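You operate a simulated robot arm through the tools that you are given. There is no shell and no other tool. Be economical: measure what you need, move in short steps, check, and stop when the job is done.

You are at the controls of a simulated robot arm. One attempt, no reset.

Task
Dab the grey pad on the tin, wipe the grease mark off the bench and put the pad back.
Fine: shut the drawer. What is to be rubbed or washed off counts as gone when no trace of it is left.

The check looks at the end state, three seconds after you hand in, the way a careful person would. Anything else that was tipped, shoved, dropped, spilled or broken makes it a failure.

Robot
A 7-joint arm with a two-finger parallel gripper on a trunk, on a base that drives. Base frame: it is fixed to the floor where the robot stands at the start and does not move with it; the origin is under the middle of the robot, x ahead of it, y to its left, z up; the surface under the hand at the start is at about z = 0.591. Readings come in m, rad, newtons and seconds.
With the tool pointing down near the work surface it reaches from about 0.1 to 0.56 m from the robot's upright axis, wherever it stands. Its first joint turns from -2.897 to 2.897 rad. Places, roughly: grease mark [0.7, 0.1, 0.8]; inside of the left drawer of the left bench [0.5, 0, 0.6]; left drawer of the left bench [0.4, 0, 0.6]. Payload 3.4 kg.
The tool frame sits at the grasp point between the pads (the TCP): z along the fingers, y along the line on which they close. The tips reach 0.03 m beyond it. The gripper opens to 0.094 m. The fingers are 0.028 m wide and 0.01 m thick; the gripper's body (0.05 by 0.096 m) begins 0.055 m behind the TCP.
Orientation is that of the tool frame in the base frame, as a unit quaternion [w, x, y, z]. With the fingers straight down and closing along the base's y, the tool's x points along the base's -x, its y along +y and its z along -z.

Tools
- The arm moves only by the tool servo_tool. Its argument "plan" is a list of rows, each a list of 7 numbers: the shift along the tool's x, y, z in units of 50 mm (1.0 is 50 mm), then the turn, a rotation vector about the tool's x, y, z in units of 5 degrees (1.0 is 5 degrees), then the gripper command, from -1 (fully open) to 1 (shut), values between in proportion. In form: [[dx, dy, dz, ax, ay, az, jaw], ...]. A call has 1 to 8 rows; each row shifts and turns the commanded pose from where the row before left it, along the tool's axes as they then stand. A call with a number of a shift or a turn outside -1 to 1 is refused whole. A row lasts 0.2 s, in which the tool goes at most 0.05 m and 0.15 rad; a call with a longer step from one row to the next is refused whole, and so is a gripper value outside its range. Where a pose cannot be reached the arm comes as near as it can. A force on the tool above 50 N (or 10 N above the force at the start of the call, whichever is more), or a blocked arm, ends the call early, and 0.2 s more pass. Each finger travels about 0.072 m/s and halts on what it meets, pressing with about 30 N; the grip force reading is that of the motor and also rises with nothing between the fingers. The clock runs only during rows and for 0.2 s after the last one: add rows that do not move to give the fingers time. It gives the time, the measured TCP pose, the force on the tool (base axes), the opening and the grip force at its end, in the units of the frame above (readings bear some noise), with the torque about the TCP (base axes, N m) and any sound that the robot's microphone picked up.
- Cameras (640 x 400 px; columns grow to the right, rows downward): "scene" is now at [0.0085, 0.1222, 1.5084]; the picture's right is [-0.47, -0.88, 0.00], its down [-0.75, 0.40, -0.53] and it looks along [0.47, -0.25, -0.85] (base axes); focal length 294 px, centre (320, 200). "wrist" rides on the gripper at [0.076, 0.014, -0.102] in the tool frame; the picture's right is [-0.18, 0.98, 0.00], its down [-0.75, -0.14, -0.64] and it looks along [-0.63, -0.12, 0.77] (tool axes); focal length 243 px, centre (320, 200).
- get_image(camera): a new picture of that camera. It takes no simulated time.
- slide_trunk(by): slides the trunk up (or, below 0, down) by that many m; the arm and the scene camera ride with it, the base frame stays. It gives what a move gives, with no picture.
- roll_base(legs): drives the robot by 1 to 6 legs, each [ahead, left, turn to the left] in m, m and rad, along the robot's own axes; the way and the turn of a leg run together, so that a leg with both is an arc; at most 1.5 m and 3.142 rad a leg. The arm and the cameras ride along, it lands a little off, and it stops where it bumps. It gives what a move gives.
- aim_head(pan, tilt): turns the head with the scene camera to pan (to the left, within 2.705 rad either way) and tilt (down, from -0.506 to 1.204), counted from straight ahead of the robot. It gives what a move gives.
- locate(camera, pixels): for up to 12 pixels [column, row] of the newest picture of that camera ("zoom" is the newest enlarged one), the place [x, y, z] in the base frame of the surface seen there, good to about 0.002 m, but the place of the scene camera against the robot may be out by one fixed shift of up to 0.018 m in any direction. It takes no simulated time.
- enlarge(camera, box): a new picture of the part [left, top, right, bottom] of that camera's present view, enlarged. It takes no simulated time.
- close_job(): hands the job in; it is judged then, once.

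Work in short steps. Measure before you move; look again where a grasp or a placing could have gone wrong, and mend it. You have 80 turns and 48 pictures in all, those below and enlarged ones among them. Open the gripper and draw the arm clear of the work before you hand the job in, unless the task says otherwise; then end with one line.

The tools are called after "Emit:" as a command line: name --pt "numbers of a row" for each row, then --argument value for the rest, lists and objects as JSON in quotes. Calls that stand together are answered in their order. servo_tool: Moves the arm, as the interface text tells. Its arguments: {"type":"object","properties":{"plan":{"type":"array"}},"required":["plan"]} The other tools are called the same way: slide_trunk (by) slides the trunk up or down; roll_base (legs) drives the base; aim_head (pan, tilt) turns the head that bears the scene camera; get_image (camera) takes a picture; locate (camera, pixels) gives the place of the surface under pixels of a picture; enlarge (camera, box) takes an enlarged picture of a part of a camera's view; close_job () hands the job in.

At the start:

```text
t: 0.0
tcp_pos: [0.3374, -0.0234, 0.9663]
orientation: [0.0, 0.0, 1.0, 0.001]
ft_force: [-0.5, 0.0, 0.0]
wrist_torque: [-0.02, 0.01, 0.0]
width: 0.0939
finger_force: 0.1
trunk travel left (down, up): [-0.2, 0.186]
robot x, y, heading: [0.003, -0.0014, -0.0]
head pan, tilt: [-0.494, 1.014]
```

scene: 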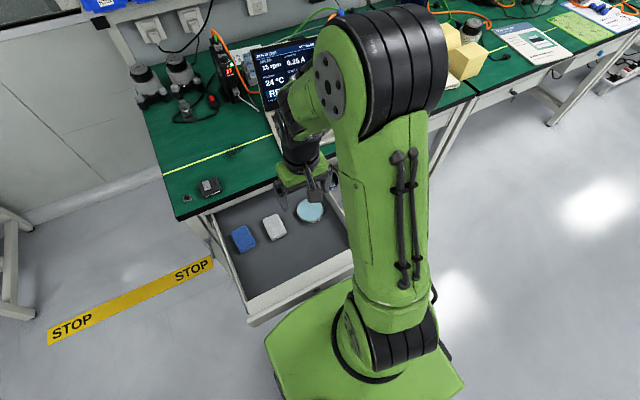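
wrist: 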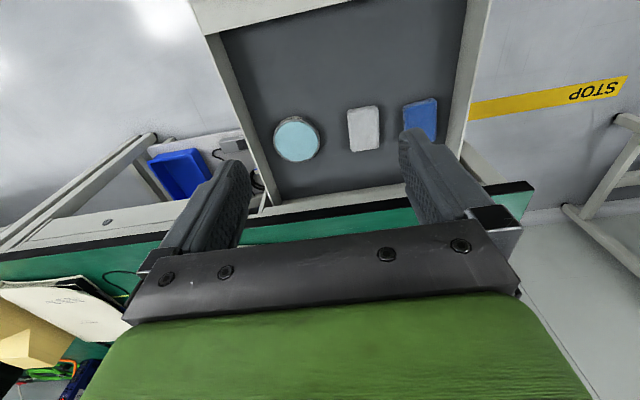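

The drawer is open with a blue pad, a grey pad (272,227) and a tin (310,210). I take enlarged views of the drawer and the bench to measure.

Emit:
enlarge --camera "scene" --box '[140, 120, 360, 340]'

Emit:
enlarge --camera "wrist" --box '[200, 0, 520, 200]'

Emit:
locate --camera "wrist" --pixels '[[297, 138], [363, 128], [348, 110], [377, 107], [380, 147], [351, 151], [420, 115], [330, 60], [300, 200], [440, 20], [465, 100], [270, 100]]'

Emit:
locate --camera "scene" --pixels '[[310, 210], [274, 227], [242, 238], [233, 152], [208, 187], [186, 198], [200, 170], [300, 296], [250, 315], [250, 192], [310, 268], [180, 200]]'

```text
1.82 times, centred on (250, 230) of scene
```

zoom: 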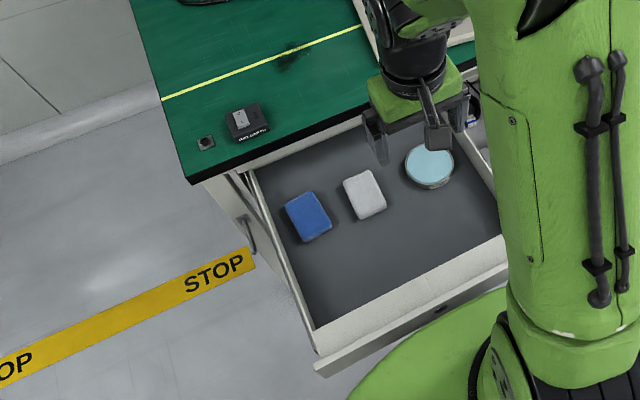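

```text
2.00 times, centred on (360, 100) of wrist
```

zoom: 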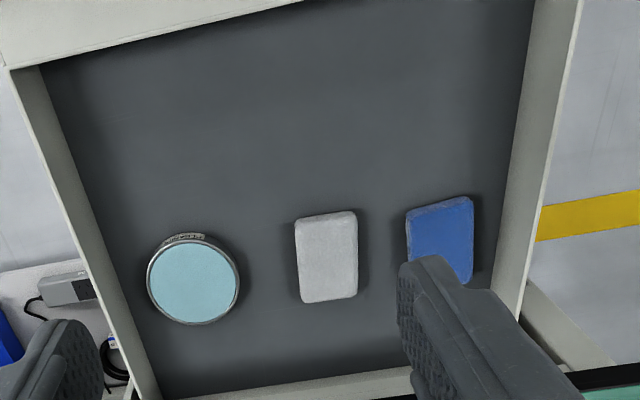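

```text
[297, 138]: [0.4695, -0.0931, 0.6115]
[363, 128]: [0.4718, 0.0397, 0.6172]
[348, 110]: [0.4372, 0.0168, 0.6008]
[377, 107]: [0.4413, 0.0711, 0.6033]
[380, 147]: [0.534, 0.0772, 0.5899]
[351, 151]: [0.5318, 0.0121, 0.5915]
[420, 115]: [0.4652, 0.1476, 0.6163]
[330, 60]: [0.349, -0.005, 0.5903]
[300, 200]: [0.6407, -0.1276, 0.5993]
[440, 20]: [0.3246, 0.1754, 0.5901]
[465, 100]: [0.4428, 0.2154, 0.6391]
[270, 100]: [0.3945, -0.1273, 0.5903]
```

```text
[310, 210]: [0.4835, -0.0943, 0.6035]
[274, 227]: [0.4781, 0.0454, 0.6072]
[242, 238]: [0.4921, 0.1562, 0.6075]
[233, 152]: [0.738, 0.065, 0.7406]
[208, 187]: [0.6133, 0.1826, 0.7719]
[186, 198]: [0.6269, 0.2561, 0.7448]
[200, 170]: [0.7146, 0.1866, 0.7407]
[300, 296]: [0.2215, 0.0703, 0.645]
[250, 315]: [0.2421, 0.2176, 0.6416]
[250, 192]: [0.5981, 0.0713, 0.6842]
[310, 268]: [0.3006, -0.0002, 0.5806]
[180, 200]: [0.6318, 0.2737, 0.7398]
```

Wrist measurement puts the pad at about (0.472, 0.042), its top at z 0.617, and the tin top centre at (0.470, -0.093, 0.612). The scene camera reads about 0.01 low in z and 0.01 high in x. I move the open gripper above the pad for a closer look.

Emit:
servo_tool --pt "-0.54 0.26 0.6 0 0 0 -1" --pt "-0.54 0.26 0.6 0 0 0 -1" --pt "-0.54 0.26 0.6 0 0 0 -1" --pt "-0.54 0.26 0.6 0 0 0 -1" --pt "-0.54 0.26 0.6 0 0 0 -1" --pt "0 0 0 0 0 0 -1"

Emit:
get_image --camera "wrist"

Emit:
get_image --camera "scene"

```text
t: 1.4
tcp_pos: [0.4726, 0.0411, 0.8179]
orientation: [0.0, -0.001, 1.0, 0.0]
ft_force: [-0.7, -0.2, 1.1]
wrist_torque: [0.0, -0.02, 0.01]
width: 0.0941
finger_force: 0.1
trunk travel left (down, up): [-0.2, 0.186]
robot x, y, heading: [0.0018, 0.0012, -0.0]
head pan, tilt: [-0.494, 1.014]
```

```text
43 pictures are left
```

wrist: 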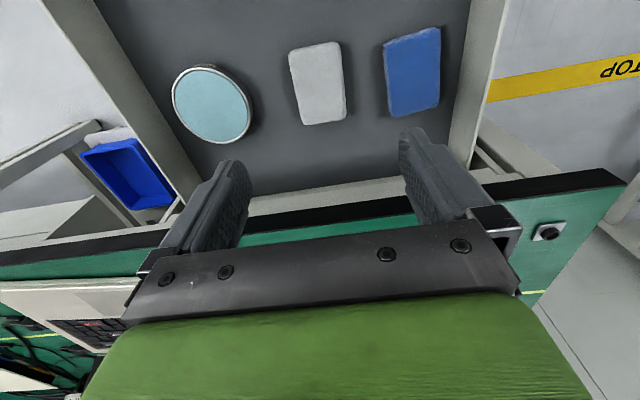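

```text
42 pictures are left
```

scene: 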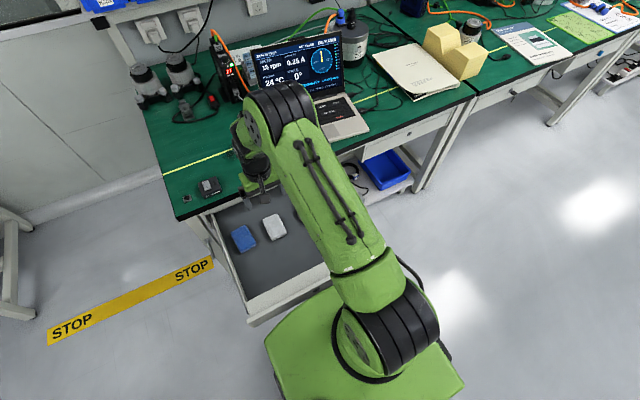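

Close view: pad corners at about (290,50),(338,43),(346,115),(303,124); tin at (212,104). I measure these.

Emit:
locate --camera "wrist" --pixels '[[293, 53], [335, 46], [342, 112], [305, 118], [318, 84], [212, 104], [175, 90], [250, 115], [225, 138], [200, 70], [265, 130], [440, 145]]'

Emit:
locate --camera "scene" --pixels '[[300, 300], [290, 330], [274, 350], [440, 375], [274, 227], [240, 285], [215, 250], [330, 275], [250, 320], [345, 335]]'

Emit:
enlarge --camera "wrist" --box '[160, 0, 480, 200]'

```text
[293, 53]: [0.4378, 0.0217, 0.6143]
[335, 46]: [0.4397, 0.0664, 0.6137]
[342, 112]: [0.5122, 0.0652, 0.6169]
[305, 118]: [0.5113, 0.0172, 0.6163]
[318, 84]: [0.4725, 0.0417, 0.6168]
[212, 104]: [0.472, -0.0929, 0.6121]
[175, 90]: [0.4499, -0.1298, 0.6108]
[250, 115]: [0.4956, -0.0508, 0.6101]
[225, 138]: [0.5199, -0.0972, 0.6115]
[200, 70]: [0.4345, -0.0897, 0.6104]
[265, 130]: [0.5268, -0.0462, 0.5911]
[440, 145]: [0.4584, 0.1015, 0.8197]
```

```text
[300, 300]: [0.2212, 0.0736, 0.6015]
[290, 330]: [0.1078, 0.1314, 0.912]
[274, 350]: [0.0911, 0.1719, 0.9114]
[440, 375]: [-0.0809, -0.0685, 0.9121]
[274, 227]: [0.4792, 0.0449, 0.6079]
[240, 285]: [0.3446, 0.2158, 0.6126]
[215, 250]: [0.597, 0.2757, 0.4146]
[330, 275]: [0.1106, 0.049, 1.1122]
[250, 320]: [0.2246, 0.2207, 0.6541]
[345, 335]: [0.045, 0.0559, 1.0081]
```

```text
2.00 times, centred on (320, 100) of wrist
```

zoom: 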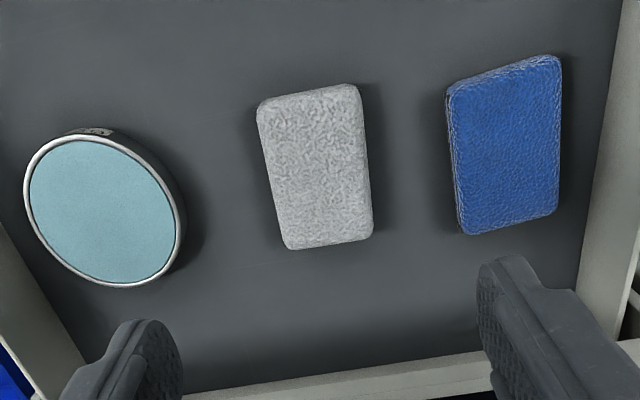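

The pad is axis-aligned, centre (0.475, 0.042), about 55 x 85 mm; the tin centre is (0.475, -0.092). I descend to TCP z 0.631 (tips at 0.601) and grip the upper half of the pad.

Emit:
servo_tool --pt "-0.03 0.02 0.93 0 0 0 -1" --pt "0 0 0.93 0 0 0 -1" --pt "0 0 0.93 0 0 0 -1" --pt "0 0 0.6 0 0 0 -1" --pt "0 0 0.35 0 0 0 -1" --pt "0 0 0 0 0 0 -1"

Emit:
get_image --camera "wrist"

```text
t: 2.8
tcp_pos: [0.4749, 0.0438, 0.6294]
orientation: [0.0, 0.0, 1.0, 0.0]
ft_force: [-0.4, 0.1, 0.2]
wrist_torque: [-0.02, 0.01, -0.01]
width: 0.0939
finger_force: 0.1
trunk travel left (down, up): [-0.2, 0.186]
robot x, y, heading: [0.0048, 0.0034, 0.001]
head pan, tilt: [-0.494, 1.014]
```

```text
40 pictures are left
```

wrist: 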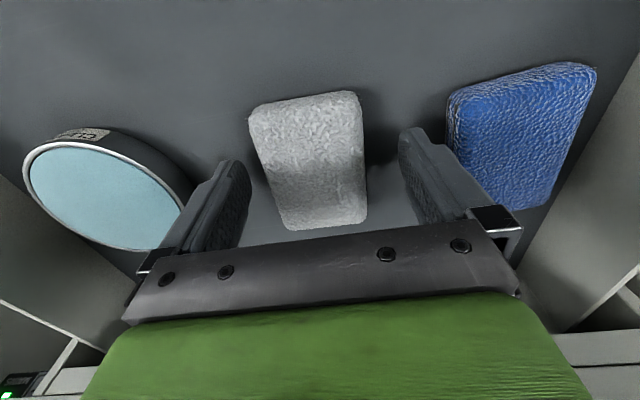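

The fingers straddle the pad clear of the tin and blue pad. I close the gripper at this height (raised 3 mm).

Emit:
servo_tool --pt "0 0 -0.06 0 0 0 1" --pt "0 0 0 0 0 0 1" --pt "0 0 0 0 0 0 1" --pt "0 0 0 0 0 0 1"

```text
t: 3.8
tcp_pos: [0.4744, 0.0441, 0.6323]
orientation: [0.001, 0.0, 1.0, 0.0]
ft_force: [-0.7, -0.1, 0.9]
wrist_torque: [-0.01, 0.05, 0.01]
width: 0.0592
finger_force: 29.8
trunk travel left (down, up): [-0.2, 0.186]
robot x, y, heading: [-0.0007, -0.0003, -0.002]
head pan, tilt: [-0.494, 1.014]
```

Gripped at 59 mm. I lift it 70 mm and move over the tin, then look.

Emit:
servo_tool --pt "0 0 -0.7 0 0 0 1" --pt "0 0 -0.7 0 0 0 1" --pt "0 -0.9 0 0 0 0 1" --pt "0 -0.9 0 0 0 0 1" --pt "0 -0.9 0 0 0 0 1" --pt "0 0 0 0 0 0 1"

Emit:
get_image --camera "wrist"

```text
t: 5.2
tcp_pos: [0.4746, -0.0913, 0.7034]
orientation: [0.0, 0.001, 1.0, 0.0]
ft_force: [0.4, 0.0, 0.3]
wrist_torque: [0.02, 0.01, 0.01]
width: 0.059
finger_force: 30.1
trunk travel left (down, up): [-0.2, 0.186]
robot x, y, heading: [-0.0018, 0.0038, 0.0]
head pan, tilt: [-0.494, 1.014]
```

```text
39 pictures are left
```

wrist: 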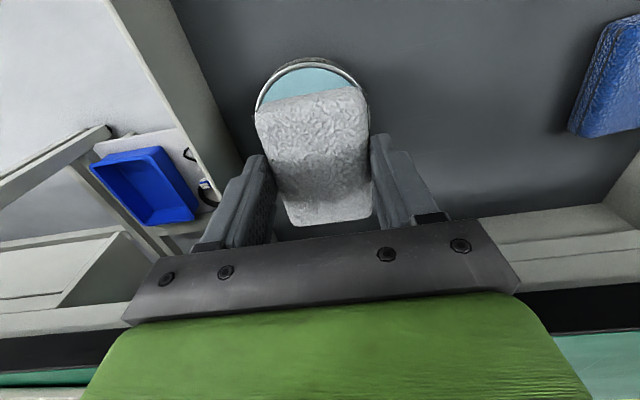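

The pad is over the tin. Contact is expected at TCP z ≈ 0.653; I descend carefully.

Emit:
servo_tool --pt "0 0 0.5 0 0 0 1" --pt "0 0 0.38 0 0 0 1" --pt "0 0 0.06 0 0 0 1" --pt "0 0 0.06 0 0 0 1" --pt "0 0 0.04 0 0 0 1" --pt "0 0 0 0 0 0 1"

```text
t: 6.6
tcp_pos: [0.4746, -0.0906, 0.6541]
orientation: [0.002, 0.0, 1.0, -0.001]
ft_force: [0.1, 0.6, 25.8]
wrist_torque: [0.14, 0.35, -0.03]
width: 0.0591
finger_force: 29.8
trunk travel left (down, up): [-0.2, 0.186]
robot x, y, heading: [0.0032, 0.0006, 0.003]
head pan, tilt: [-0.494, 1.014]
```

Contact with 26 N: a good dab. I lift straight up, high above the drawer and bench, and look at everything.

Emit:
servo_tool --pt "0 0 0 0 0 0 1" --pt "0 0 -0.5 0 0 0 1" --pt "0 0 -0.9 0 0 0 1" --pt "0 0 -0.9 0 0 0 1" --pt "0 0 -0.9 0 0 0 1" --pt "0 0 -0.9 0 0 0 1" --pt "0 0 -0.9 0 0 0 1" --pt "0 0 -0.9 0 0 0 1"

Emit:
get_image --camera "wrist"

Emit:
aim_head --pan 0.0 --tilt 1.15

Emit:
get_image --camera "scene"

```text
t: 8.4
tcp_pos: [0.4754, -0.0917, 0.9457]
orientation: [0.0, 0.0, 1.0, 0.0]
ft_force: [0.0, -0.1, -0.3]
wrist_torque: [0.01, -0.01, 0.01]
width: 0.0587
finger_force: 30.1
trunk travel left (down, up): [-0.2, 0.186]
robot x, y, heading: [0.0007, 0.0012, 0.004]
head pan, tilt: [-0.494, 1.014]
```

```text
38 pictures are left
```

wrist: 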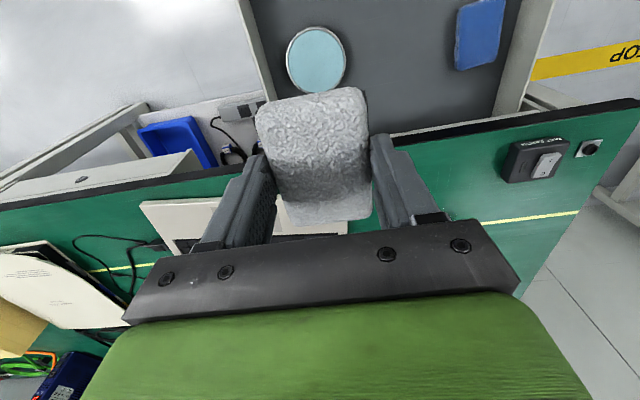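

```text
t: 9.3
tcp_pos: [0.4744, -0.0915, 0.9446]
orientation: [0.0, 0.0, 1.0, -0.001]
ft_force: [-0.7, 0.6, -0.6]
wrist_torque: [0.04, 0.01, -0.01]
width: 0.0588
finger_force: 29.8
trunk travel left (down, up): [-0.2, 0.186]
robot x, y, heading: [-0.0014, -0.0019, -0.002]
head pan, tilt: [0.0, 1.15]
```

```text
37 pictures are left
```

scene: 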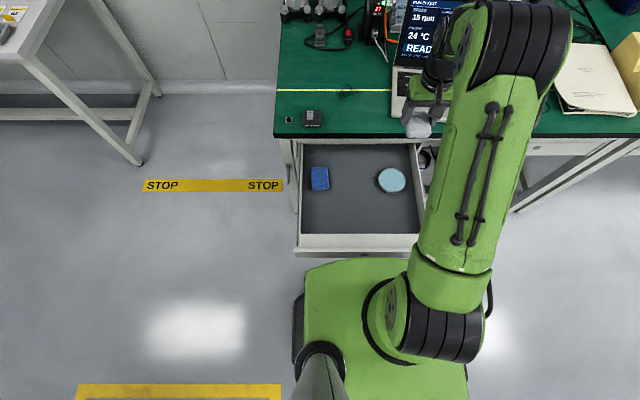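

The dab is done and the drawer contents are undisturbed. The mark at (346,92) lies about 0.73 m out, so I need to drive; the drawer blocks straight ahead. I measure the robot's body, the tape, the drawer and the bench end.

Emit:
locate --camera "scene" --pixels '[[312, 268], [400, 262], [297, 330], [310, 300], [145, 185], [280, 180], [275, 137], [346, 92], [300, 253], [358, 253], [200, 390], [140, 163]]'

Emit:
enlarge --camera "scene" --box '[260, 50, 420, 150]'

Emit:
enlarge --camera "scene" --box '[250, 130, 450, 280]'

```text
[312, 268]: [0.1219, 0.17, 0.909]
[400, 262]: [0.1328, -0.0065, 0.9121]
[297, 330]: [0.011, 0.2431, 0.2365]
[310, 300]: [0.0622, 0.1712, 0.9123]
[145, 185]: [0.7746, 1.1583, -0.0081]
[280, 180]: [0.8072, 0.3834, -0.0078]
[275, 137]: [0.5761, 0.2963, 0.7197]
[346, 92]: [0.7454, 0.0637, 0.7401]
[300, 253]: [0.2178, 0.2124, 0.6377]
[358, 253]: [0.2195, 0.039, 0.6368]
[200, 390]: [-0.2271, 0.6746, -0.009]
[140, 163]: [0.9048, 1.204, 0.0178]
```

```text
4.00 times, centred on (340, 100) of scene
```

zoom: 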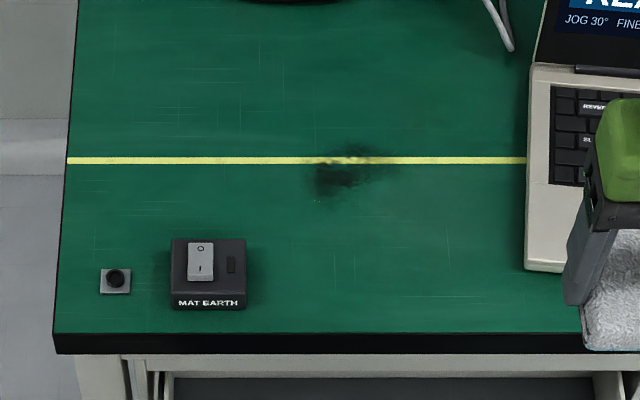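

```text
2.67 times, centred on (350, 205) of scene
```

zoom: 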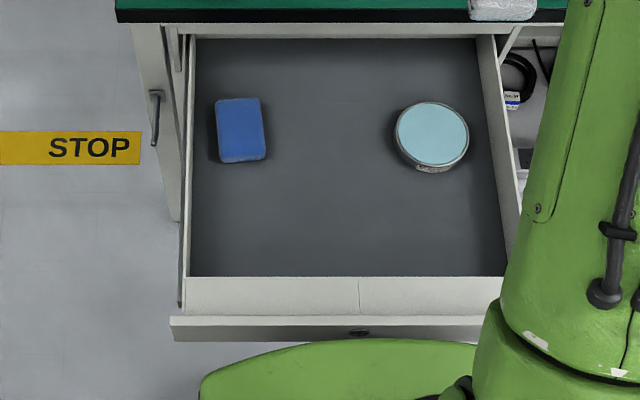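

The mark reads about (0.735, 0.064) after correction, and the lower base is wider than the body (0.243 at z 0.24). Before driving past the bench leg I want the base's footprint, so I swing the arm left while tilting the wrist camera back to look at it.

Emit:
servo_tool --pt "0 0.85 0 0 0 0 1" --pt "0 0.85 0 0 1 0 1" --pt "0 0.85 0 0 1 0 1" --pt "0 0.85 0 0 1 0 1" --pt "0 0.85 0 0 1 0 1" --pt "0 0.85 0 0 1 0 1" --pt "0 0.85 0 0 1 0 1" --pt "0 0.85 0 0 1 0 1"

Emit:
get_image --camera "wrist"

```text
t: 11.1
tcp_pos: [0.4432, 0.2068, 0.9549]
orientation: [-0.302, 0.0, 0.953, 0.0]
ft_force: [-0.4, 0.7, -0.2]
wrist_torque: [-0.01, -0.03, 0.02]
width: 0.0587
finger_force: 29.7
out of reach, approached as far as the arm can: row 7, 8
trunk travel left (down, up): [-0.2, 0.186]
robot x, y, heading: [-0.0045, -0.0007, 0.004]
head pan, tilt: [0.0, 1.15]
```

```text
34 pictures are left
```

wrist: 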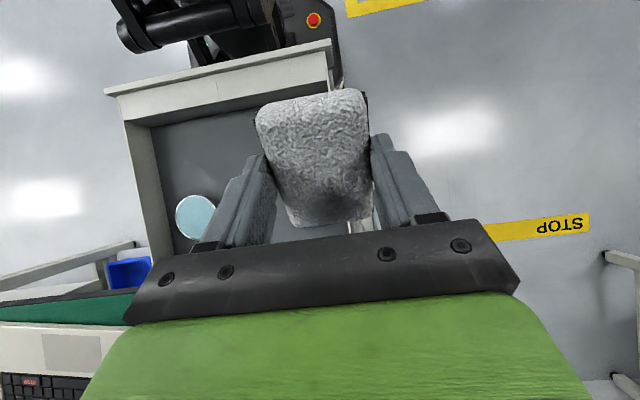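

The black base shows at the top (button at (313,18)). I measure its edges.

Emit:
locate --camera "wrist" --pixels '[[313, 18], [338, 30], [335, 5], [343, 75], [341, 50], [295, 35], [200, 40], [150, 45], [125, 30], [225, 78]]'

Emit:
enlarge --camera "wrist" --box '[100, 0, 400, 150]'

```text
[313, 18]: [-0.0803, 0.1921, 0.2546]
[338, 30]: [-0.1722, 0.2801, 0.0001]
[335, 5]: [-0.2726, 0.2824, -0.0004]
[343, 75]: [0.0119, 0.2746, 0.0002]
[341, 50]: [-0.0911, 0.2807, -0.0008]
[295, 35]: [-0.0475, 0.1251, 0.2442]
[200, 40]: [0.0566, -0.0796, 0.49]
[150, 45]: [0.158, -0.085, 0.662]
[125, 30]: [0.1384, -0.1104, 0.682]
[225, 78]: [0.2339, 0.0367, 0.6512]
```

```text
2.13 times, centred on (250, 75) of wrist
```

zoom: 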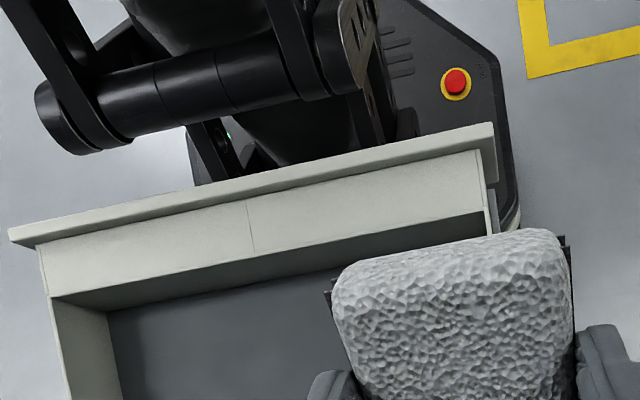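

The base is a chamfered block about 0.26–0.28 m half-wide and only 0.25 m high, so it passes under the drawer (z 0.58). From about (0.36, 0.445), heading 0, both the mark (0.53 m) and the pad's place (0.42 m) are in reach. I right the tool, then drive left.

Emit:
servo_tool --pt "0 0 0 0 -1 0 1" --pt "0 0 0 0 -1 0 1" --pt "0 0 0 0 -1 0 1" --pt "0 0 0 0 -1 0 1" --pt "0 0 0 0 -1 0 1" --pt "0 0 0 0 -1 0 1" --pt "0 0 0 0 -1 0 1" --pt "0 0 0 0 0 0 1"

Emit:
roll_base --legs '[[0, 0.46, 0]]'

```text
t: 12.9
tcp_pos: [0.443, 0.2064, 0.9539]
orientation: [0.0, 0.001, 1.0, 0.001]
ft_force: [-0.5, -0.2, -1.2]
wrist_torque: [-0.01, 0.03, 0.0]
width: 0.059
finger_force: 30.2
trunk travel left (down, up): [-0.2, 0.186]
robot x, y, heading: [-0.0013, 0.0001, -0.002]
head pan, tilt: [0.0, 1.15]
```

```text
t: 15.7
tcp_pos: [0.4445, 0.6656, 0.9555]
orientation: [0.0, 0.001, 1.0, 0.0]
ft_force: [0.2, 0.1, -0.7]
wrist_torque: [-0.01, -0.03, 0.01]
width: 0.0592
finger_force: 30.7
trunk travel left (down, up): [-0.2, 0.186]
robot x, y, heading: [-0.0002, 0.4624, -0.004]
head pan, tilt: [0.0, 1.15]
```

I landed at y 0.462. I aim the head to the right-forward and check the clearance before going ahead.

Emit:
aim_head --pan -0.75 --tilt 1.0

Emit:
get_image --camera "scene"

```text
t: 16.8
tcp_pos: [0.4445, 0.6658, 0.9556]
orientation: [0.001, 0.001, 1.0, 0.0]
ft_force: [-0.2, -0.9, -0.5]
wrist_torque: [0.01, -0.03, 0.03]
width: 0.0591
finger_force: 29.8
trunk travel left (down, up): [-0.2, 0.186]
robot x, y, heading: [0.0016, 0.4592, -0.004]
head pan, tilt: [-0.75, 1.0]
```

```text
32 pictures are left
```

scene: 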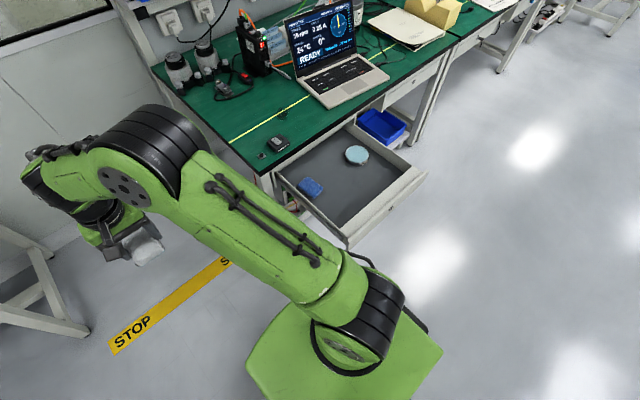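

Free path ahead. I drive 0.36 ahead (y about 0.459, slightly toward the right by 0.012).

Emit:
roll_base --legs '[[0.2, 0, 0], [0.155, -0.012, 0.004]]'

Emit:
get_image --camera "scene"

```text
t: 19.5
tcp_pos: [0.7952, 0.6528, 0.9547]
orientation: [0.001, 0.002, 1.0, 0.0]
ft_force: [-0.8, -0.4, 0.3]
wrist_torque: [0.01, -0.03, 0.01]
width: 0.0588
finger_force: 29.9
trunk travel left (down, up): [-0.2, 0.186]
robot x, y, heading: [0.3533, 0.4459, 0.006]
head pan, tilt: [-0.75, 1.0]
stopped in leg 2: the robot was blocked; the commanded pose is now the measured one
```

```text
31 pictures are left
```

scene: 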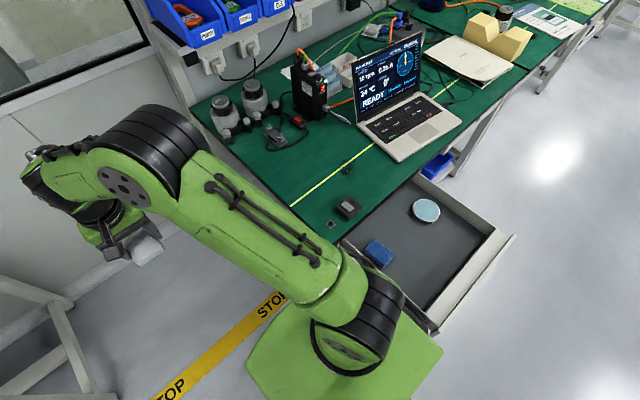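

The base was stopped right at the end of the leg, at (0.353, 0.446). I check the drawer and bench for displacement.

Emit:
locate --camera "scene" --pixels '[[426, 210], [379, 254], [346, 170], [347, 208], [331, 224], [437, 327], [515, 237], [350, 245], [442, 350], [385, 285]]'

Emit:
enlarge --camera "scene" --box '[280, 140, 440, 240]'

```text
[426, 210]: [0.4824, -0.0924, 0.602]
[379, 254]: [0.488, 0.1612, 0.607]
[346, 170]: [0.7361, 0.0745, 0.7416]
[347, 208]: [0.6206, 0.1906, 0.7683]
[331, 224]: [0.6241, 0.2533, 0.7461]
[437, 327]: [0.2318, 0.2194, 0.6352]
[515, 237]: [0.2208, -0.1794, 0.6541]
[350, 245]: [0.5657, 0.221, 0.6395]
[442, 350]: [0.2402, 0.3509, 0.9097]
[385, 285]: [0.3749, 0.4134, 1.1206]
```

```text
4.00 times, centred on (360, 190) of scene
```

zoom: 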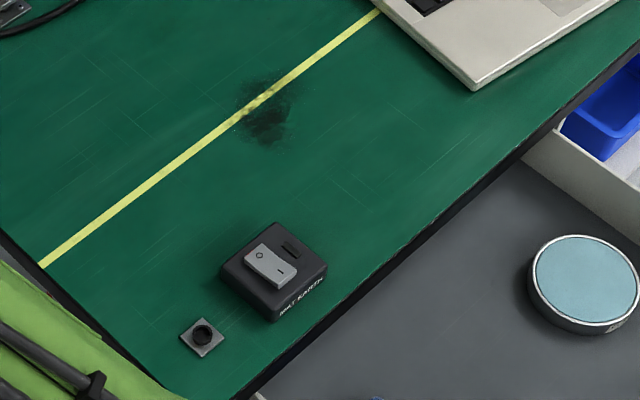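

Nothing has moved (tin, drawer front and box read the same as before). I locate the mark's extent in the zoom and swing the arm towards it at height.

Emit:
locate --camera "zoom" --pixels '[[268, 115], [238, 115], [300, 95], [278, 72], [270, 148], [250, 145], [300, 130], [250, 85], [273, 268]]'

Emit:
servo_tool --pt "0.1 -0.9 0 0 0 0 1" --pt "0.1 -0.9 0 0 0 0 1" --pt "0.1 -0.9 0 0 0 0 1" --pt "0.1 -0.9 0 0 0 0 1" --pt "0.1 -0.9 0 0 0 0 1" --pt "0.1 -0.9 0 0 0 0 1" --pt "0.1 -0.9 0 0 0 0 1" --pt "0.1 -0.9 0 0 0 0 1"

Emit:
get_image --camera "wrist"

```text
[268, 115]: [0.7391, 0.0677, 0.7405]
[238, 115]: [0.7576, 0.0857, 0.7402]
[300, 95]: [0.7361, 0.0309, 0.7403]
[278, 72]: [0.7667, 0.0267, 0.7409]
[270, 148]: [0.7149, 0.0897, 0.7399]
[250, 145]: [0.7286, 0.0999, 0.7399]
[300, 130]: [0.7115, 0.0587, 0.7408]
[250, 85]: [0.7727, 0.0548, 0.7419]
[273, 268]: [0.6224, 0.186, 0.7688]
```

```text
t: 21.3
tcp_pos: [0.7552, 0.2927, 0.9556]
orientation: [0.0, 0.001, 1.0, 0.0]
ft_force: [0.6, -0.1, -0.8]
wrist_torque: [0.01, 0.01, 0.03]
width: 0.0592
finger_force: 29.4
trunk travel left (down, up): [-0.2, 0.186]
robot x, y, heading: [0.3519, 0.4496, -0.001]
head pan, tilt: [-0.75, 1.0]
```

```text
29 pictures are left
```

wrist: 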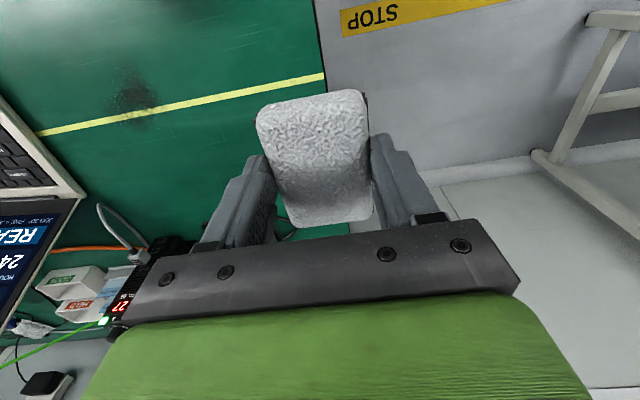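

The mark is visible at (135,95) in the wrist view; I measure its extents with this accurate camera.

Emit:
enlarge --camera "wrist" --box '[60, 40, 220, 140]'

Emit:
locate --camera "wrist" --pixels '[[135, 93], [115, 95], [160, 90], [135, 70], [140, 128], [115, 120], [155, 120], [80, 180]]'

```text
4.00 times, centred on (140, 90) of wrist
```

zoom: 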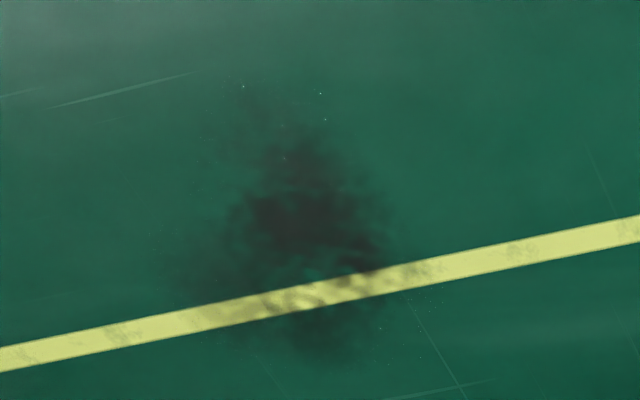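

```text
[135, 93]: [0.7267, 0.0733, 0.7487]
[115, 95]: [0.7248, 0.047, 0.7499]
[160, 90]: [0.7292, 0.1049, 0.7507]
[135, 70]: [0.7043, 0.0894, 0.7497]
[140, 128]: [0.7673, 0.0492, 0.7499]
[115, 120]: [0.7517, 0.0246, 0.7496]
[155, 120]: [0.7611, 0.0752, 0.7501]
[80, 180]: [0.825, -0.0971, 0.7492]
```

I map the outline of the smear from the zoom.

Emit:
locate --camera "zoom" --pixels '[[245, 85], [325, 95], [210, 130], [330, 120], [390, 200], [400, 260], [180, 265], [150, 300], [210, 350], [310, 370], [390, 340], [310, 220]]'

```text
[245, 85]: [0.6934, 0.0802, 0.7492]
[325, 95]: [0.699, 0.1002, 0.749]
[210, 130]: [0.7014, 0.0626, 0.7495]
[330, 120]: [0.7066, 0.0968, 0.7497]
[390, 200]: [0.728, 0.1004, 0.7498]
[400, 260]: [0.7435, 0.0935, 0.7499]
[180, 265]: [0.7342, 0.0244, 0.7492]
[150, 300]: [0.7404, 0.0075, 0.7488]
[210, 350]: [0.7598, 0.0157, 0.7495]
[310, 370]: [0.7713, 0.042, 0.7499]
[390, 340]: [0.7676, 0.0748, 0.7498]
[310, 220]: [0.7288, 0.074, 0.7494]
```

The smear spans x 0.69–0.775, y 0.01–0.105 at z 0.75. I move above its near part at z 0.83, checking the reach.

Emit:
servo_tool --pt "0.07 -0.75 0.3 0 0 0 1" --pt "0.07 -0.75 0.4 0 0 0 1" --pt "0.07 -0.75 0.4 0 0 0 1" --pt "0.07 -0.75 0.4 0 0 0 1" --pt "0.07 -0.75 0.5 0 0 0 1" --pt "0.07 -0.6 0.5 0 0 0 1" --pt "0 0 0 0 0 0 1"

```text
t: 22.9
tcp_pos: [0.7334, 0.0769, 0.8308]
orientation: [0.0, 0.001, 1.0, 0.0]
ft_force: [0.4, -0.3, -0.3]
wrist_torque: [-0.02, -0.01, 0.01]
width: 0.0588
finger_force: 29.6
trunk travel left (down, up): [-0.2, 0.186]
robot x, y, heading: [0.3523, 0.4435, 0.0]
head pan, tilt: [-0.75, 1.0]
```

I lower the pad gently onto the mark at y 0.077 (contact expected near z 0.792).

Emit:
servo_tool --pt "0 0 0.4 0 0 0 1" --pt "0 0 0.3 0 0 0 1" --pt "0 0 0.06 0 0 0 1" --pt "0 0 0.03 0 0 0 1" --pt "0 0 0 0 0 0 1"

```text
t: 24.1
tcp_pos: [0.7339, 0.0757, 0.7928]
orientation: [0.001, 0.0, 1.0, -0.001]
ft_force: [-0.5, -0.1, 7.4]
wrist_torque: [0.18, -0.3, 0.02]
width: 0.0588
finger_force: 30.0
trunk travel left (down, up): [-0.2, 0.186]
robot x, y, heading: [0.3539, 0.4457, -0.005]
head pan, tilt: [-0.75, 1.0]
```

Contact at 7 N. I press half a millimetre more and wipe back and forth across y 0.035–0.095.

Emit:
servo_tool --pt "0 0.35 0.01 0 0 0 1" --pt "0 -0.4 0 0 0 0 1" --pt "0 -0.4 0 0 0 0 1" --pt "0 -0.4 0 0 0 0 1" --pt "0 0.4 0 0 0 0 1" --pt "0 0.4 0 0 0 0 1" --pt "0 0.4 0 0 0 0 1" --pt "0 0 0 0 0 0 1"

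```text
t: 25.9
tcp_pos: [0.733, 0.092, 0.792]
orientation: [0.002, 0.002, 1.0, -0.001]
ft_force: [0.3, -12.8, 20.3]
wrist_torque: [-0.36, 0.05, -0.04]
width: 0.059
finger_force: 29.9
trunk travel left (down, up): [-0.2, 0.186]
robot x, y, heading: [0.3526, 0.4482, -0.004]
head pan, tilt: [-0.75, 1.0]
```

Force is 20 N and the grip holds. I continue with strokes reaching further in −y, at two x positions.

Emit:
servo_tool --pt "-0.3 0 0 0 0 0 1" --pt "0 -0.5 0 0 0 0 1" --pt "0 -0.5 0 0 0 0 1" --pt "0 -0.4 0 0 0 0 1" --pt "0.7 0 0 0 0 0 1" --pt "0 0.5 0 0 0 0 1" --pt "0 0.5 0 0 0 0 1" --pt "0 0.4 0 0 0 0 1"

Emit:
servo_tool --pt "0.1 -0.5 0 0 0 0 1" --pt "0 -0.5 0 0 0 0 1" --pt "-0.6 0 0 0 0 0 1" --pt "0 0.5 0 0 0 0 1" --pt "0 0 -0.5 0 0 0 1" --pt "0 0.9 -0.4 0 0 0 1" --pt "0 0.9 -0.4 0 0 0 1" --pt "0 0.9 -0.4 0 0 0 1"

Emit:
get_image --camera "wrist"

Emit:
enlarge --camera "scene" --box '[280, 140, 440, 240]'

```text
t: 27.7
tcp_pos: [0.7139, 0.0932, 0.79]
orientation: [0.0, 0.001, 1.0, -0.001]
ft_force: [-0.3, -4.3, 8.6]
wrist_torque: [0.13, -0.1, -0.13]
width: 0.0588
finger_force: 30.3
trunk travel left (down, up): [-0.2, 0.186]
robot x, y, heading: [0.3488, 0.4494, 0.001]
head pan, tilt: [-0.75, 1.0]
```

```text
t: 29.5
tcp_pos: [0.7382, 0.2053, 0.8757]
orientation: [0.001, 0.001, 1.0, -0.001]
ft_force: [0.5, -0.3, -0.8]
wrist_torque: [-0.02, 0.01, -0.03]
width: 0.0589
finger_force: 30.0
trunk travel left (down, up): [-0.2, 0.186]
robot x, y, heading: [0.3505, 0.4474, 0.001]
head pan, tilt: [-0.75, 1.0]
```

```text
27 pictures are left
```

wrist: 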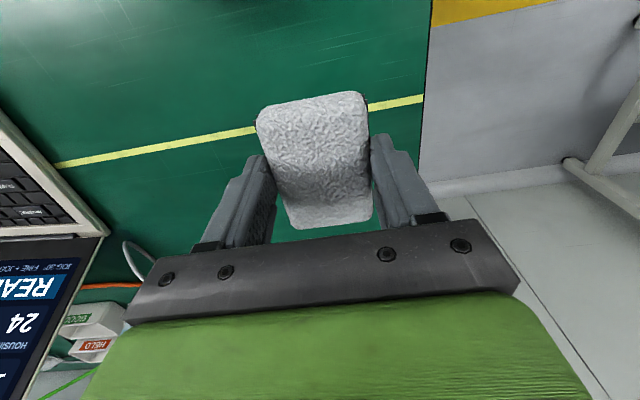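

```text
4.00 times, centred on (360, 190) of scene
```

zoom: 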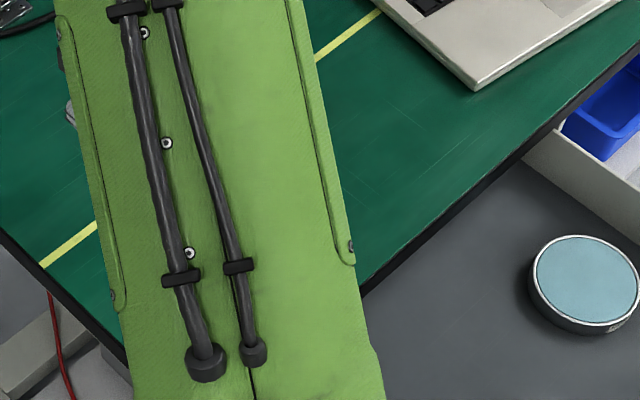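

The mark seems gone in the wrist view; I enlarge the area to look for traces.

Emit:
enlarge --camera "wrist" --box '[90, 60, 270, 180]'

Emit:
locate --camera "wrist" --pixels '[[150, 100], [200, 100], [200, 140], [240, 110], [150, 150]]'

```text
3.33 times, centred on (180, 120) of wrist
```

zoom: 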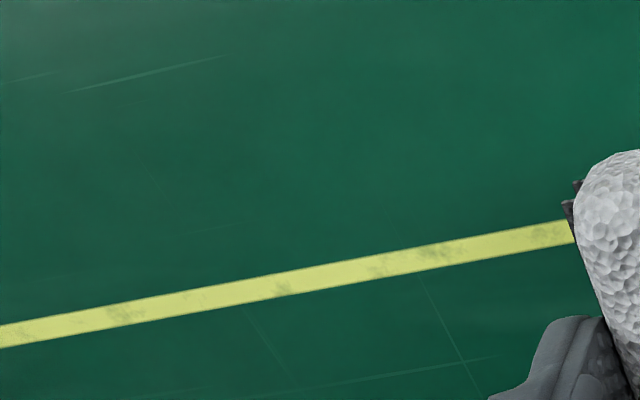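

```text
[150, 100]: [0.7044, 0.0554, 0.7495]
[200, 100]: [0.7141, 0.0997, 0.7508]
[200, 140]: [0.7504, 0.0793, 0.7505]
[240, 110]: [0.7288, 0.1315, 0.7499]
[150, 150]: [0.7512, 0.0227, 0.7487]
```

The bench is clean (the yellow line's wear patches were there before). I carry the pad back over its place (0.475, 0.0437).

Emit:
servo_tool --pt "0.76 -0.46 0 0 0 0 1" --pt "0.76 -0.46 0 0 0 0 1" --pt "0.76 -0.46 0 0 0 0 1" --pt "0.76 -0.46 0 0 0 0 1" --pt "0.76 -0.46 0 0 0 0 1" --pt "0.76 -0.46 0 0 0 0 1" --pt "0.7 -0.46 0 0 0 0 1" --pt "0 0 0 0 0 0 1"

Emit:
get_image --camera "wrist"

Emit:
get_image --camera "scene"

```text
t: 31.3
tcp_pos: [0.475, 0.043, 0.8748]
orientation: [0.0, 0.001, 1.0, 0.0]
ft_force: [-0.4, 0.1, 0.9]
wrist_torque: [-0.02, 0.04, 0.0]
width: 0.0587
finger_force: 29.6
trunk travel left (down, up): [-0.2, 0.186]
robot x, y, heading: [0.3535, 0.449, 0.002]
head pan, tilt: [-0.75, 1.0]
```

```text
24 pictures are left
```

wrist: 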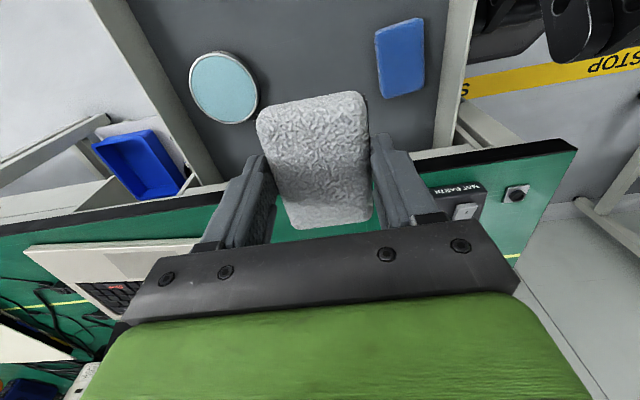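

```text
23 pictures are left
```

scene: 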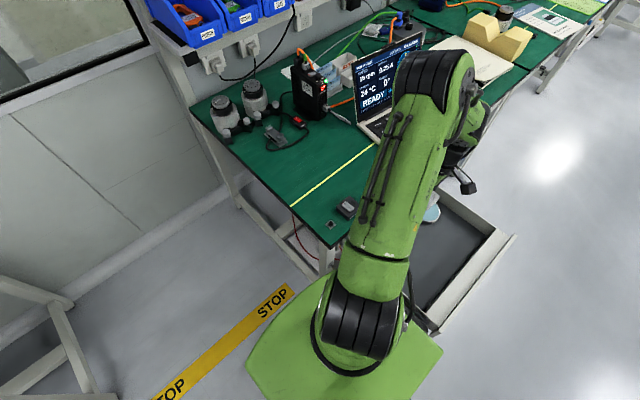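

The pad is over its place between tin and blue pad. I descend to just touch the drawer floor (z ≈ 0.632).

Emit:
servo_tool --pt "0 0 0.9 0 0 0 1" --pt "0 0 0.95 0 0 0 1" --pt "0 0 0.95 0 0 0 1" --pt "0 0 0.95 0 0 0 1" --pt "0 0 0.8 0 0 0 1" --pt "0 0 0.2 0 0 0 1" --pt "0 0 0.06 0 0 0 1" --pt "0 0 0.02 0 0 0 1"

```text
t: 33.1
tcp_pos: [0.4755, 0.042, 0.6335]
orientation: [0.0, 0.001, 1.0, 0.0]
ft_force: [0.0, -0.1, 0.1]
wrist_torque: [-0.02, -0.02, -0.01]
width: 0.0589
finger_force: 29.5
trunk travel left (down, up): [-0.2, 0.186]
robot x, y, heading: [0.3543, 0.4452, 0.003]
head pan, tilt: [-0.75, 1.0]
```

Nearly there; I creep down another 1–2 mm, then release to a partial opening and rise.

Emit:
servo_tool --pt "0 0 0.03 0 0 0 1" --pt "0 0 0 0 0 0 1"

Emit:
servo_tool --pt "0 0 0 0 0 0 -0.2" --pt "0 0 0 0 0 0 -0.6" --pt "0 0 0 0 0 0 -0.9" --pt "0 0 0 0 0 0 -0.9" --pt "0 0 -0.5 0 0 0 -0.9" --pt "0 0 -0.9 0 0 0 -0.9" --pt "0 0 -0.9 0 0 0 -0.9" --pt "0 0 -0.9 0 0 0 -0.9"

Emit:
get_image --camera "wrist"

```text
t: 33.7
tcp_pos: [0.4757, 0.0429, 0.632]
orientation: [0.0, 0.001, 1.0, 0.0]
ft_force: [0.0, -0.6, 0.0]
wrist_torque: [-0.02, -0.03, -0.02]
width: 0.0589
finger_force: 30.1
trunk travel left (down, up): [-0.2, 0.186]
robot x, y, heading: [0.3558, 0.4486, -0.002]
head pan, tilt: [-0.75, 1.0]
```

```text
t: 35.5
tcp_pos: [0.4738, 0.0446, 0.7929]
orientation: [0.0, 0.001, 1.0, 0.0]
ft_force: [-1.1, -0.1, -0.2]
wrist_torque: [0.02, -0.02, 0.03]
width: 0.0894
finger_force: 0.2
trunk travel left (down, up): [-0.2, 0.186]
robot x, y, heading: [0.3522, 0.4478, 0.005]
head pan, tilt: [-0.75, 1.0]
```

```text
22 pictures are left
```

wrist: 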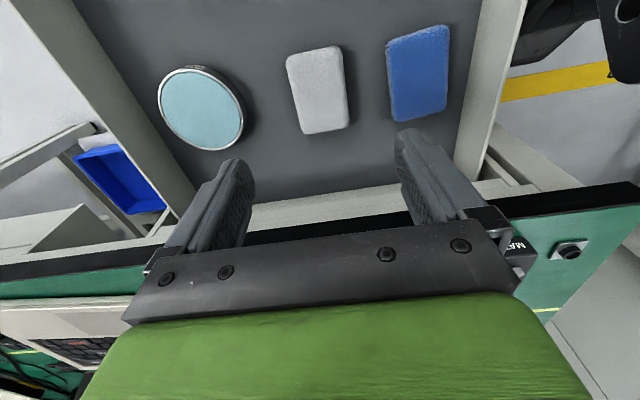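

The pad is back in its original place, standing as before. Next is shutting the drawer: I close the fingers and move back over the drawer to in front of its front panel (x ≈ 0.1).

Emit:
servo_tool --pt "0.9 -0.06 -0.2 0 0 0 -0.5" --pt "0.9 -0.06 -0.2 0 0 0 0" --pt "0.9 -0.06 -0.2 0 0 0 0.5" --pt "0.9 -0.06 -0.1 0 0 0 1" --pt "0.9 -0.06 0 0 0 0 1" --pt "0.9 -0.06 0 0 0 0 1" --pt "0.9 -0.06 0 0 0 0 1" --pt "0.9 -0.06 0 0 0 0 1"

Emit:
get_image --camera "wrist"

```text
t: 37.3
tcp_pos: [0.1151, 0.0184, 0.8281]
orientation: [0.001, 0.001, 1.0, -0.001]
ft_force: [0.0, 0.1, -0.6]
wrist_torque: [-0.01, -0.02, -0.02]
width: 0.0
finger_force: 29.9
trunk travel left (down, up): [-0.2, 0.186]
robot x, y, heading: [0.3507, 0.4502, -0.002]
head pan, tilt: [-0.75, 1.0]
```

```text
21 pictures are left
```

wrist: 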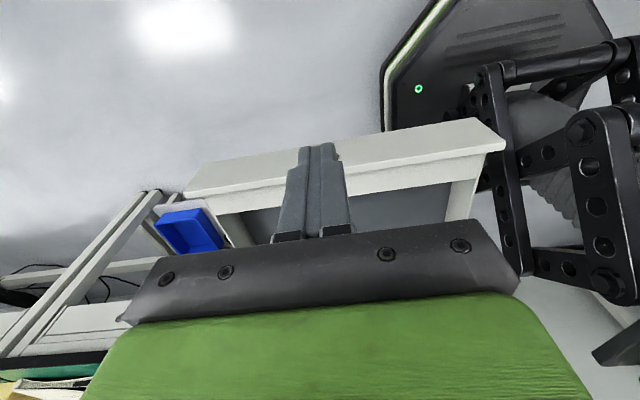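

I measure the drawer front and the gap between the robot's trunk linkage and the drawer's left side.

Emit:
locate --camera "wrist" --pixels '[[250, 165], [400, 140], [498, 140], [250, 185], [400, 175], [500, 148], [495, 90], [510, 180], [515, 220], [540, 260], [485, 75], [430, 165]]'

Emit:
enlarge --camera "wrist" --box '[380, 60, 600, 280]'

```text
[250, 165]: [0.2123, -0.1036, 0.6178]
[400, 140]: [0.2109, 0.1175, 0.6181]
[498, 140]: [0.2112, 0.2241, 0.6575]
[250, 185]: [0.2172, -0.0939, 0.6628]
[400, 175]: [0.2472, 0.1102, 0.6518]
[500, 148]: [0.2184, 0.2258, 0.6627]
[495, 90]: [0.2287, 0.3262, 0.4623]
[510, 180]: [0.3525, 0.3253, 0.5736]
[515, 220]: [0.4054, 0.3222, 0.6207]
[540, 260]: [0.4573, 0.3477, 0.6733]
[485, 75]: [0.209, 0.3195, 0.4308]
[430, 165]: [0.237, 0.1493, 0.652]
```

```text
1.82 times, centred on (490, 170) of wrist
```

zoom: 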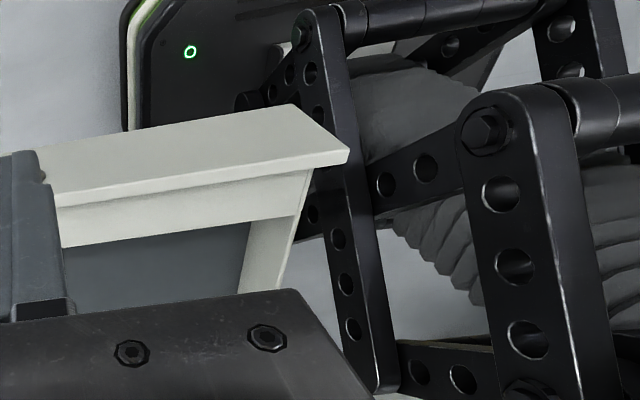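

Linkage clears the drawer side by 0.1 m; the front panel is at x 0.211, top z 0.663. I tilt the fingers 40° forward so that the hand stays clear of the bench edge when pushing.

Emit:
servo_tool --pt "0 0 0 0 -1 0 1" --pt "0 0 0 0 -1 0 1" --pt "0 0 0 0 -1 0 1" --pt "0 0 0 0 -1 0 1" --pt "0 0 0 0 -1 0 1" --pt "0 0 0 0 -1 0 1" --pt "0 0 0 0 -1 0 1" --pt "0 0 0 0 -1 0 1"

```text
t: 39.1
tcp_pos: [0.1168, 0.0204, 0.8278]
orientation: [0.342, 0.001, 0.94, -0.001]
ft_force: [0.7, -0.1, 0.8]
wrist_torque: [-0.01, -0.02, -0.01]
width: 0.0001
finger_force: 30.1
trunk travel left (down, up): [-0.2, 0.186]
robot x, y, heading: [0.3541, 0.4471, -0.002]
head pan, tilt: [-0.75, 1.0]
```

I lower to TCP z 0.64 and approach the panel, stopping short of contact.

Emit:
servo_tool --pt "0.604 0 0.72 0 0 0 1" --pt "0.604 0 0.72 0 0 0 1" --pt "0.604 0 0.72 0 0 0 1" --pt "0.604 0 0.72 0 0 0 1" --pt "-0.383 0 0.322 0 0 0 1" --pt "-0.3 0 0.25 0 0 0 1" --pt "0 0 0 0 0 0 1"

Emit:
get_image --camera "wrist"

Emit:
get_image --camera "scene"

```text
t: 40.7
tcp_pos: [0.1844, 0.0672, 0.675]
orientation: [0.342, 0.001, 0.94, 0.0]
ft_force: [-0.4, -0.1, 0.0]
wrist_torque: [0.01, 0.04, -0.01]
width: 0.0
finger_force: 30.0
out of reach, approached as far as the arm can: row 1, 2, 3, 4
trunk travel left (down, up): [-0.2, 0.186]
robot x, y, heading: [0.3546, 0.4486, -0.004]
head pan, tilt: [-0.75, 1.0]
```

```text
19 pictures are left
```

wrist: 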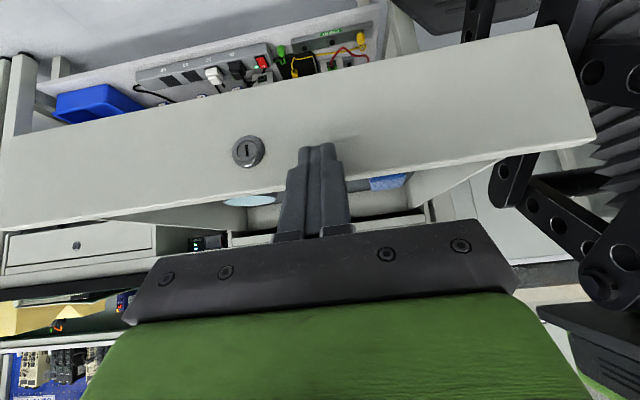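

```text
18 pictures are left
```

scene: 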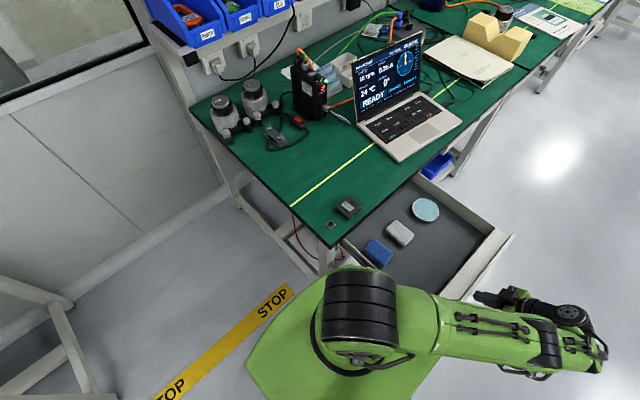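

The rear pose was at the reach limit: the TCP came to (0.184, 0.067, 0.675), tip just in front of the panel with no force. Lowering the trunk 45 mm brings the tip to about mid-panel without moving the arm.

Emit:
slide_trunk --by -0.045

Emit:
get_image --camera "wrist"

```text
t: 41.6
tcp_pos: [0.1849, 0.0673, 0.6313]
orientation: [0.342, 0.001, 0.94, -0.002]
ft_force: [-0.1, 0.3, 0.3]
wrist_torque: [0.01, 0.01, 0.03]
width: 0.0
finger_force: 30.2
trunk travel left (down, up): [-0.155, 0.231]
robot x, y, heading: [0.3571, 0.4506, -0.0]
head pan, tilt: [-0.75, 1.0]
```

```text
17 pictures are left
```

wrist: 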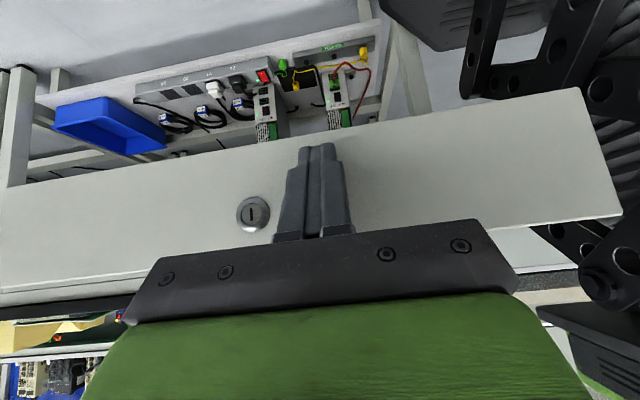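

The fingertip is in front of the panel beside the lock. I start pushing gently in +x (1–2 cm per row).

Emit:
servo_tool --pt "-0.077 0 0.064 0 0 0 1" --pt "-0.115 0 0.096 0 0 0 1" --pt "-0.153 0 0.129 0 0 0 1" --pt "-0.19 0 0.16 0 0 0 1" --pt "-0.23 0 0.193 0 0 0 1" --pt "-0.23 0 0.193 0 0 0 1" --pt "-0.19 0 0.16 0 0 0 1" --pt "-0.115 0 0.096 0 0 0 1"

Emit:
get_image --camera "scene"

```text
t: 43.4
tcp_pos: [0.2689, 0.0677, 0.6324]
orientation: [0.342, 0.001, 0.94, -0.001]
ft_force: [-1.9, 0.0, 1.1]
wrist_torque: [-0.01, -0.01, 0.01]
width: 0.0
finger_force: 30.3
trunk travel left (down, up): [-0.155, 0.231]
robot x, y, heading: [0.3508, 0.4477, -0.001]
head pan, tilt: [-0.75, 1.0]
```

```text
16 pictures are left
```

scene: 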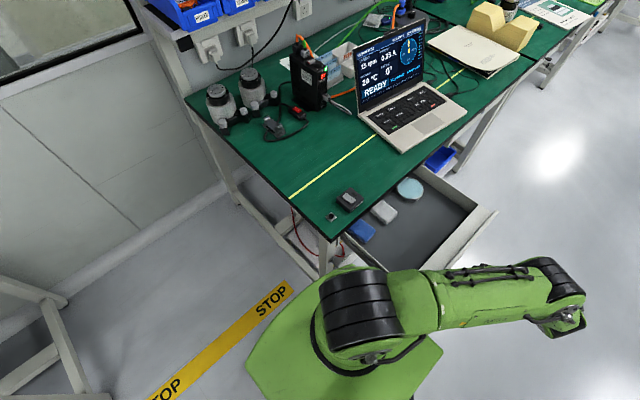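

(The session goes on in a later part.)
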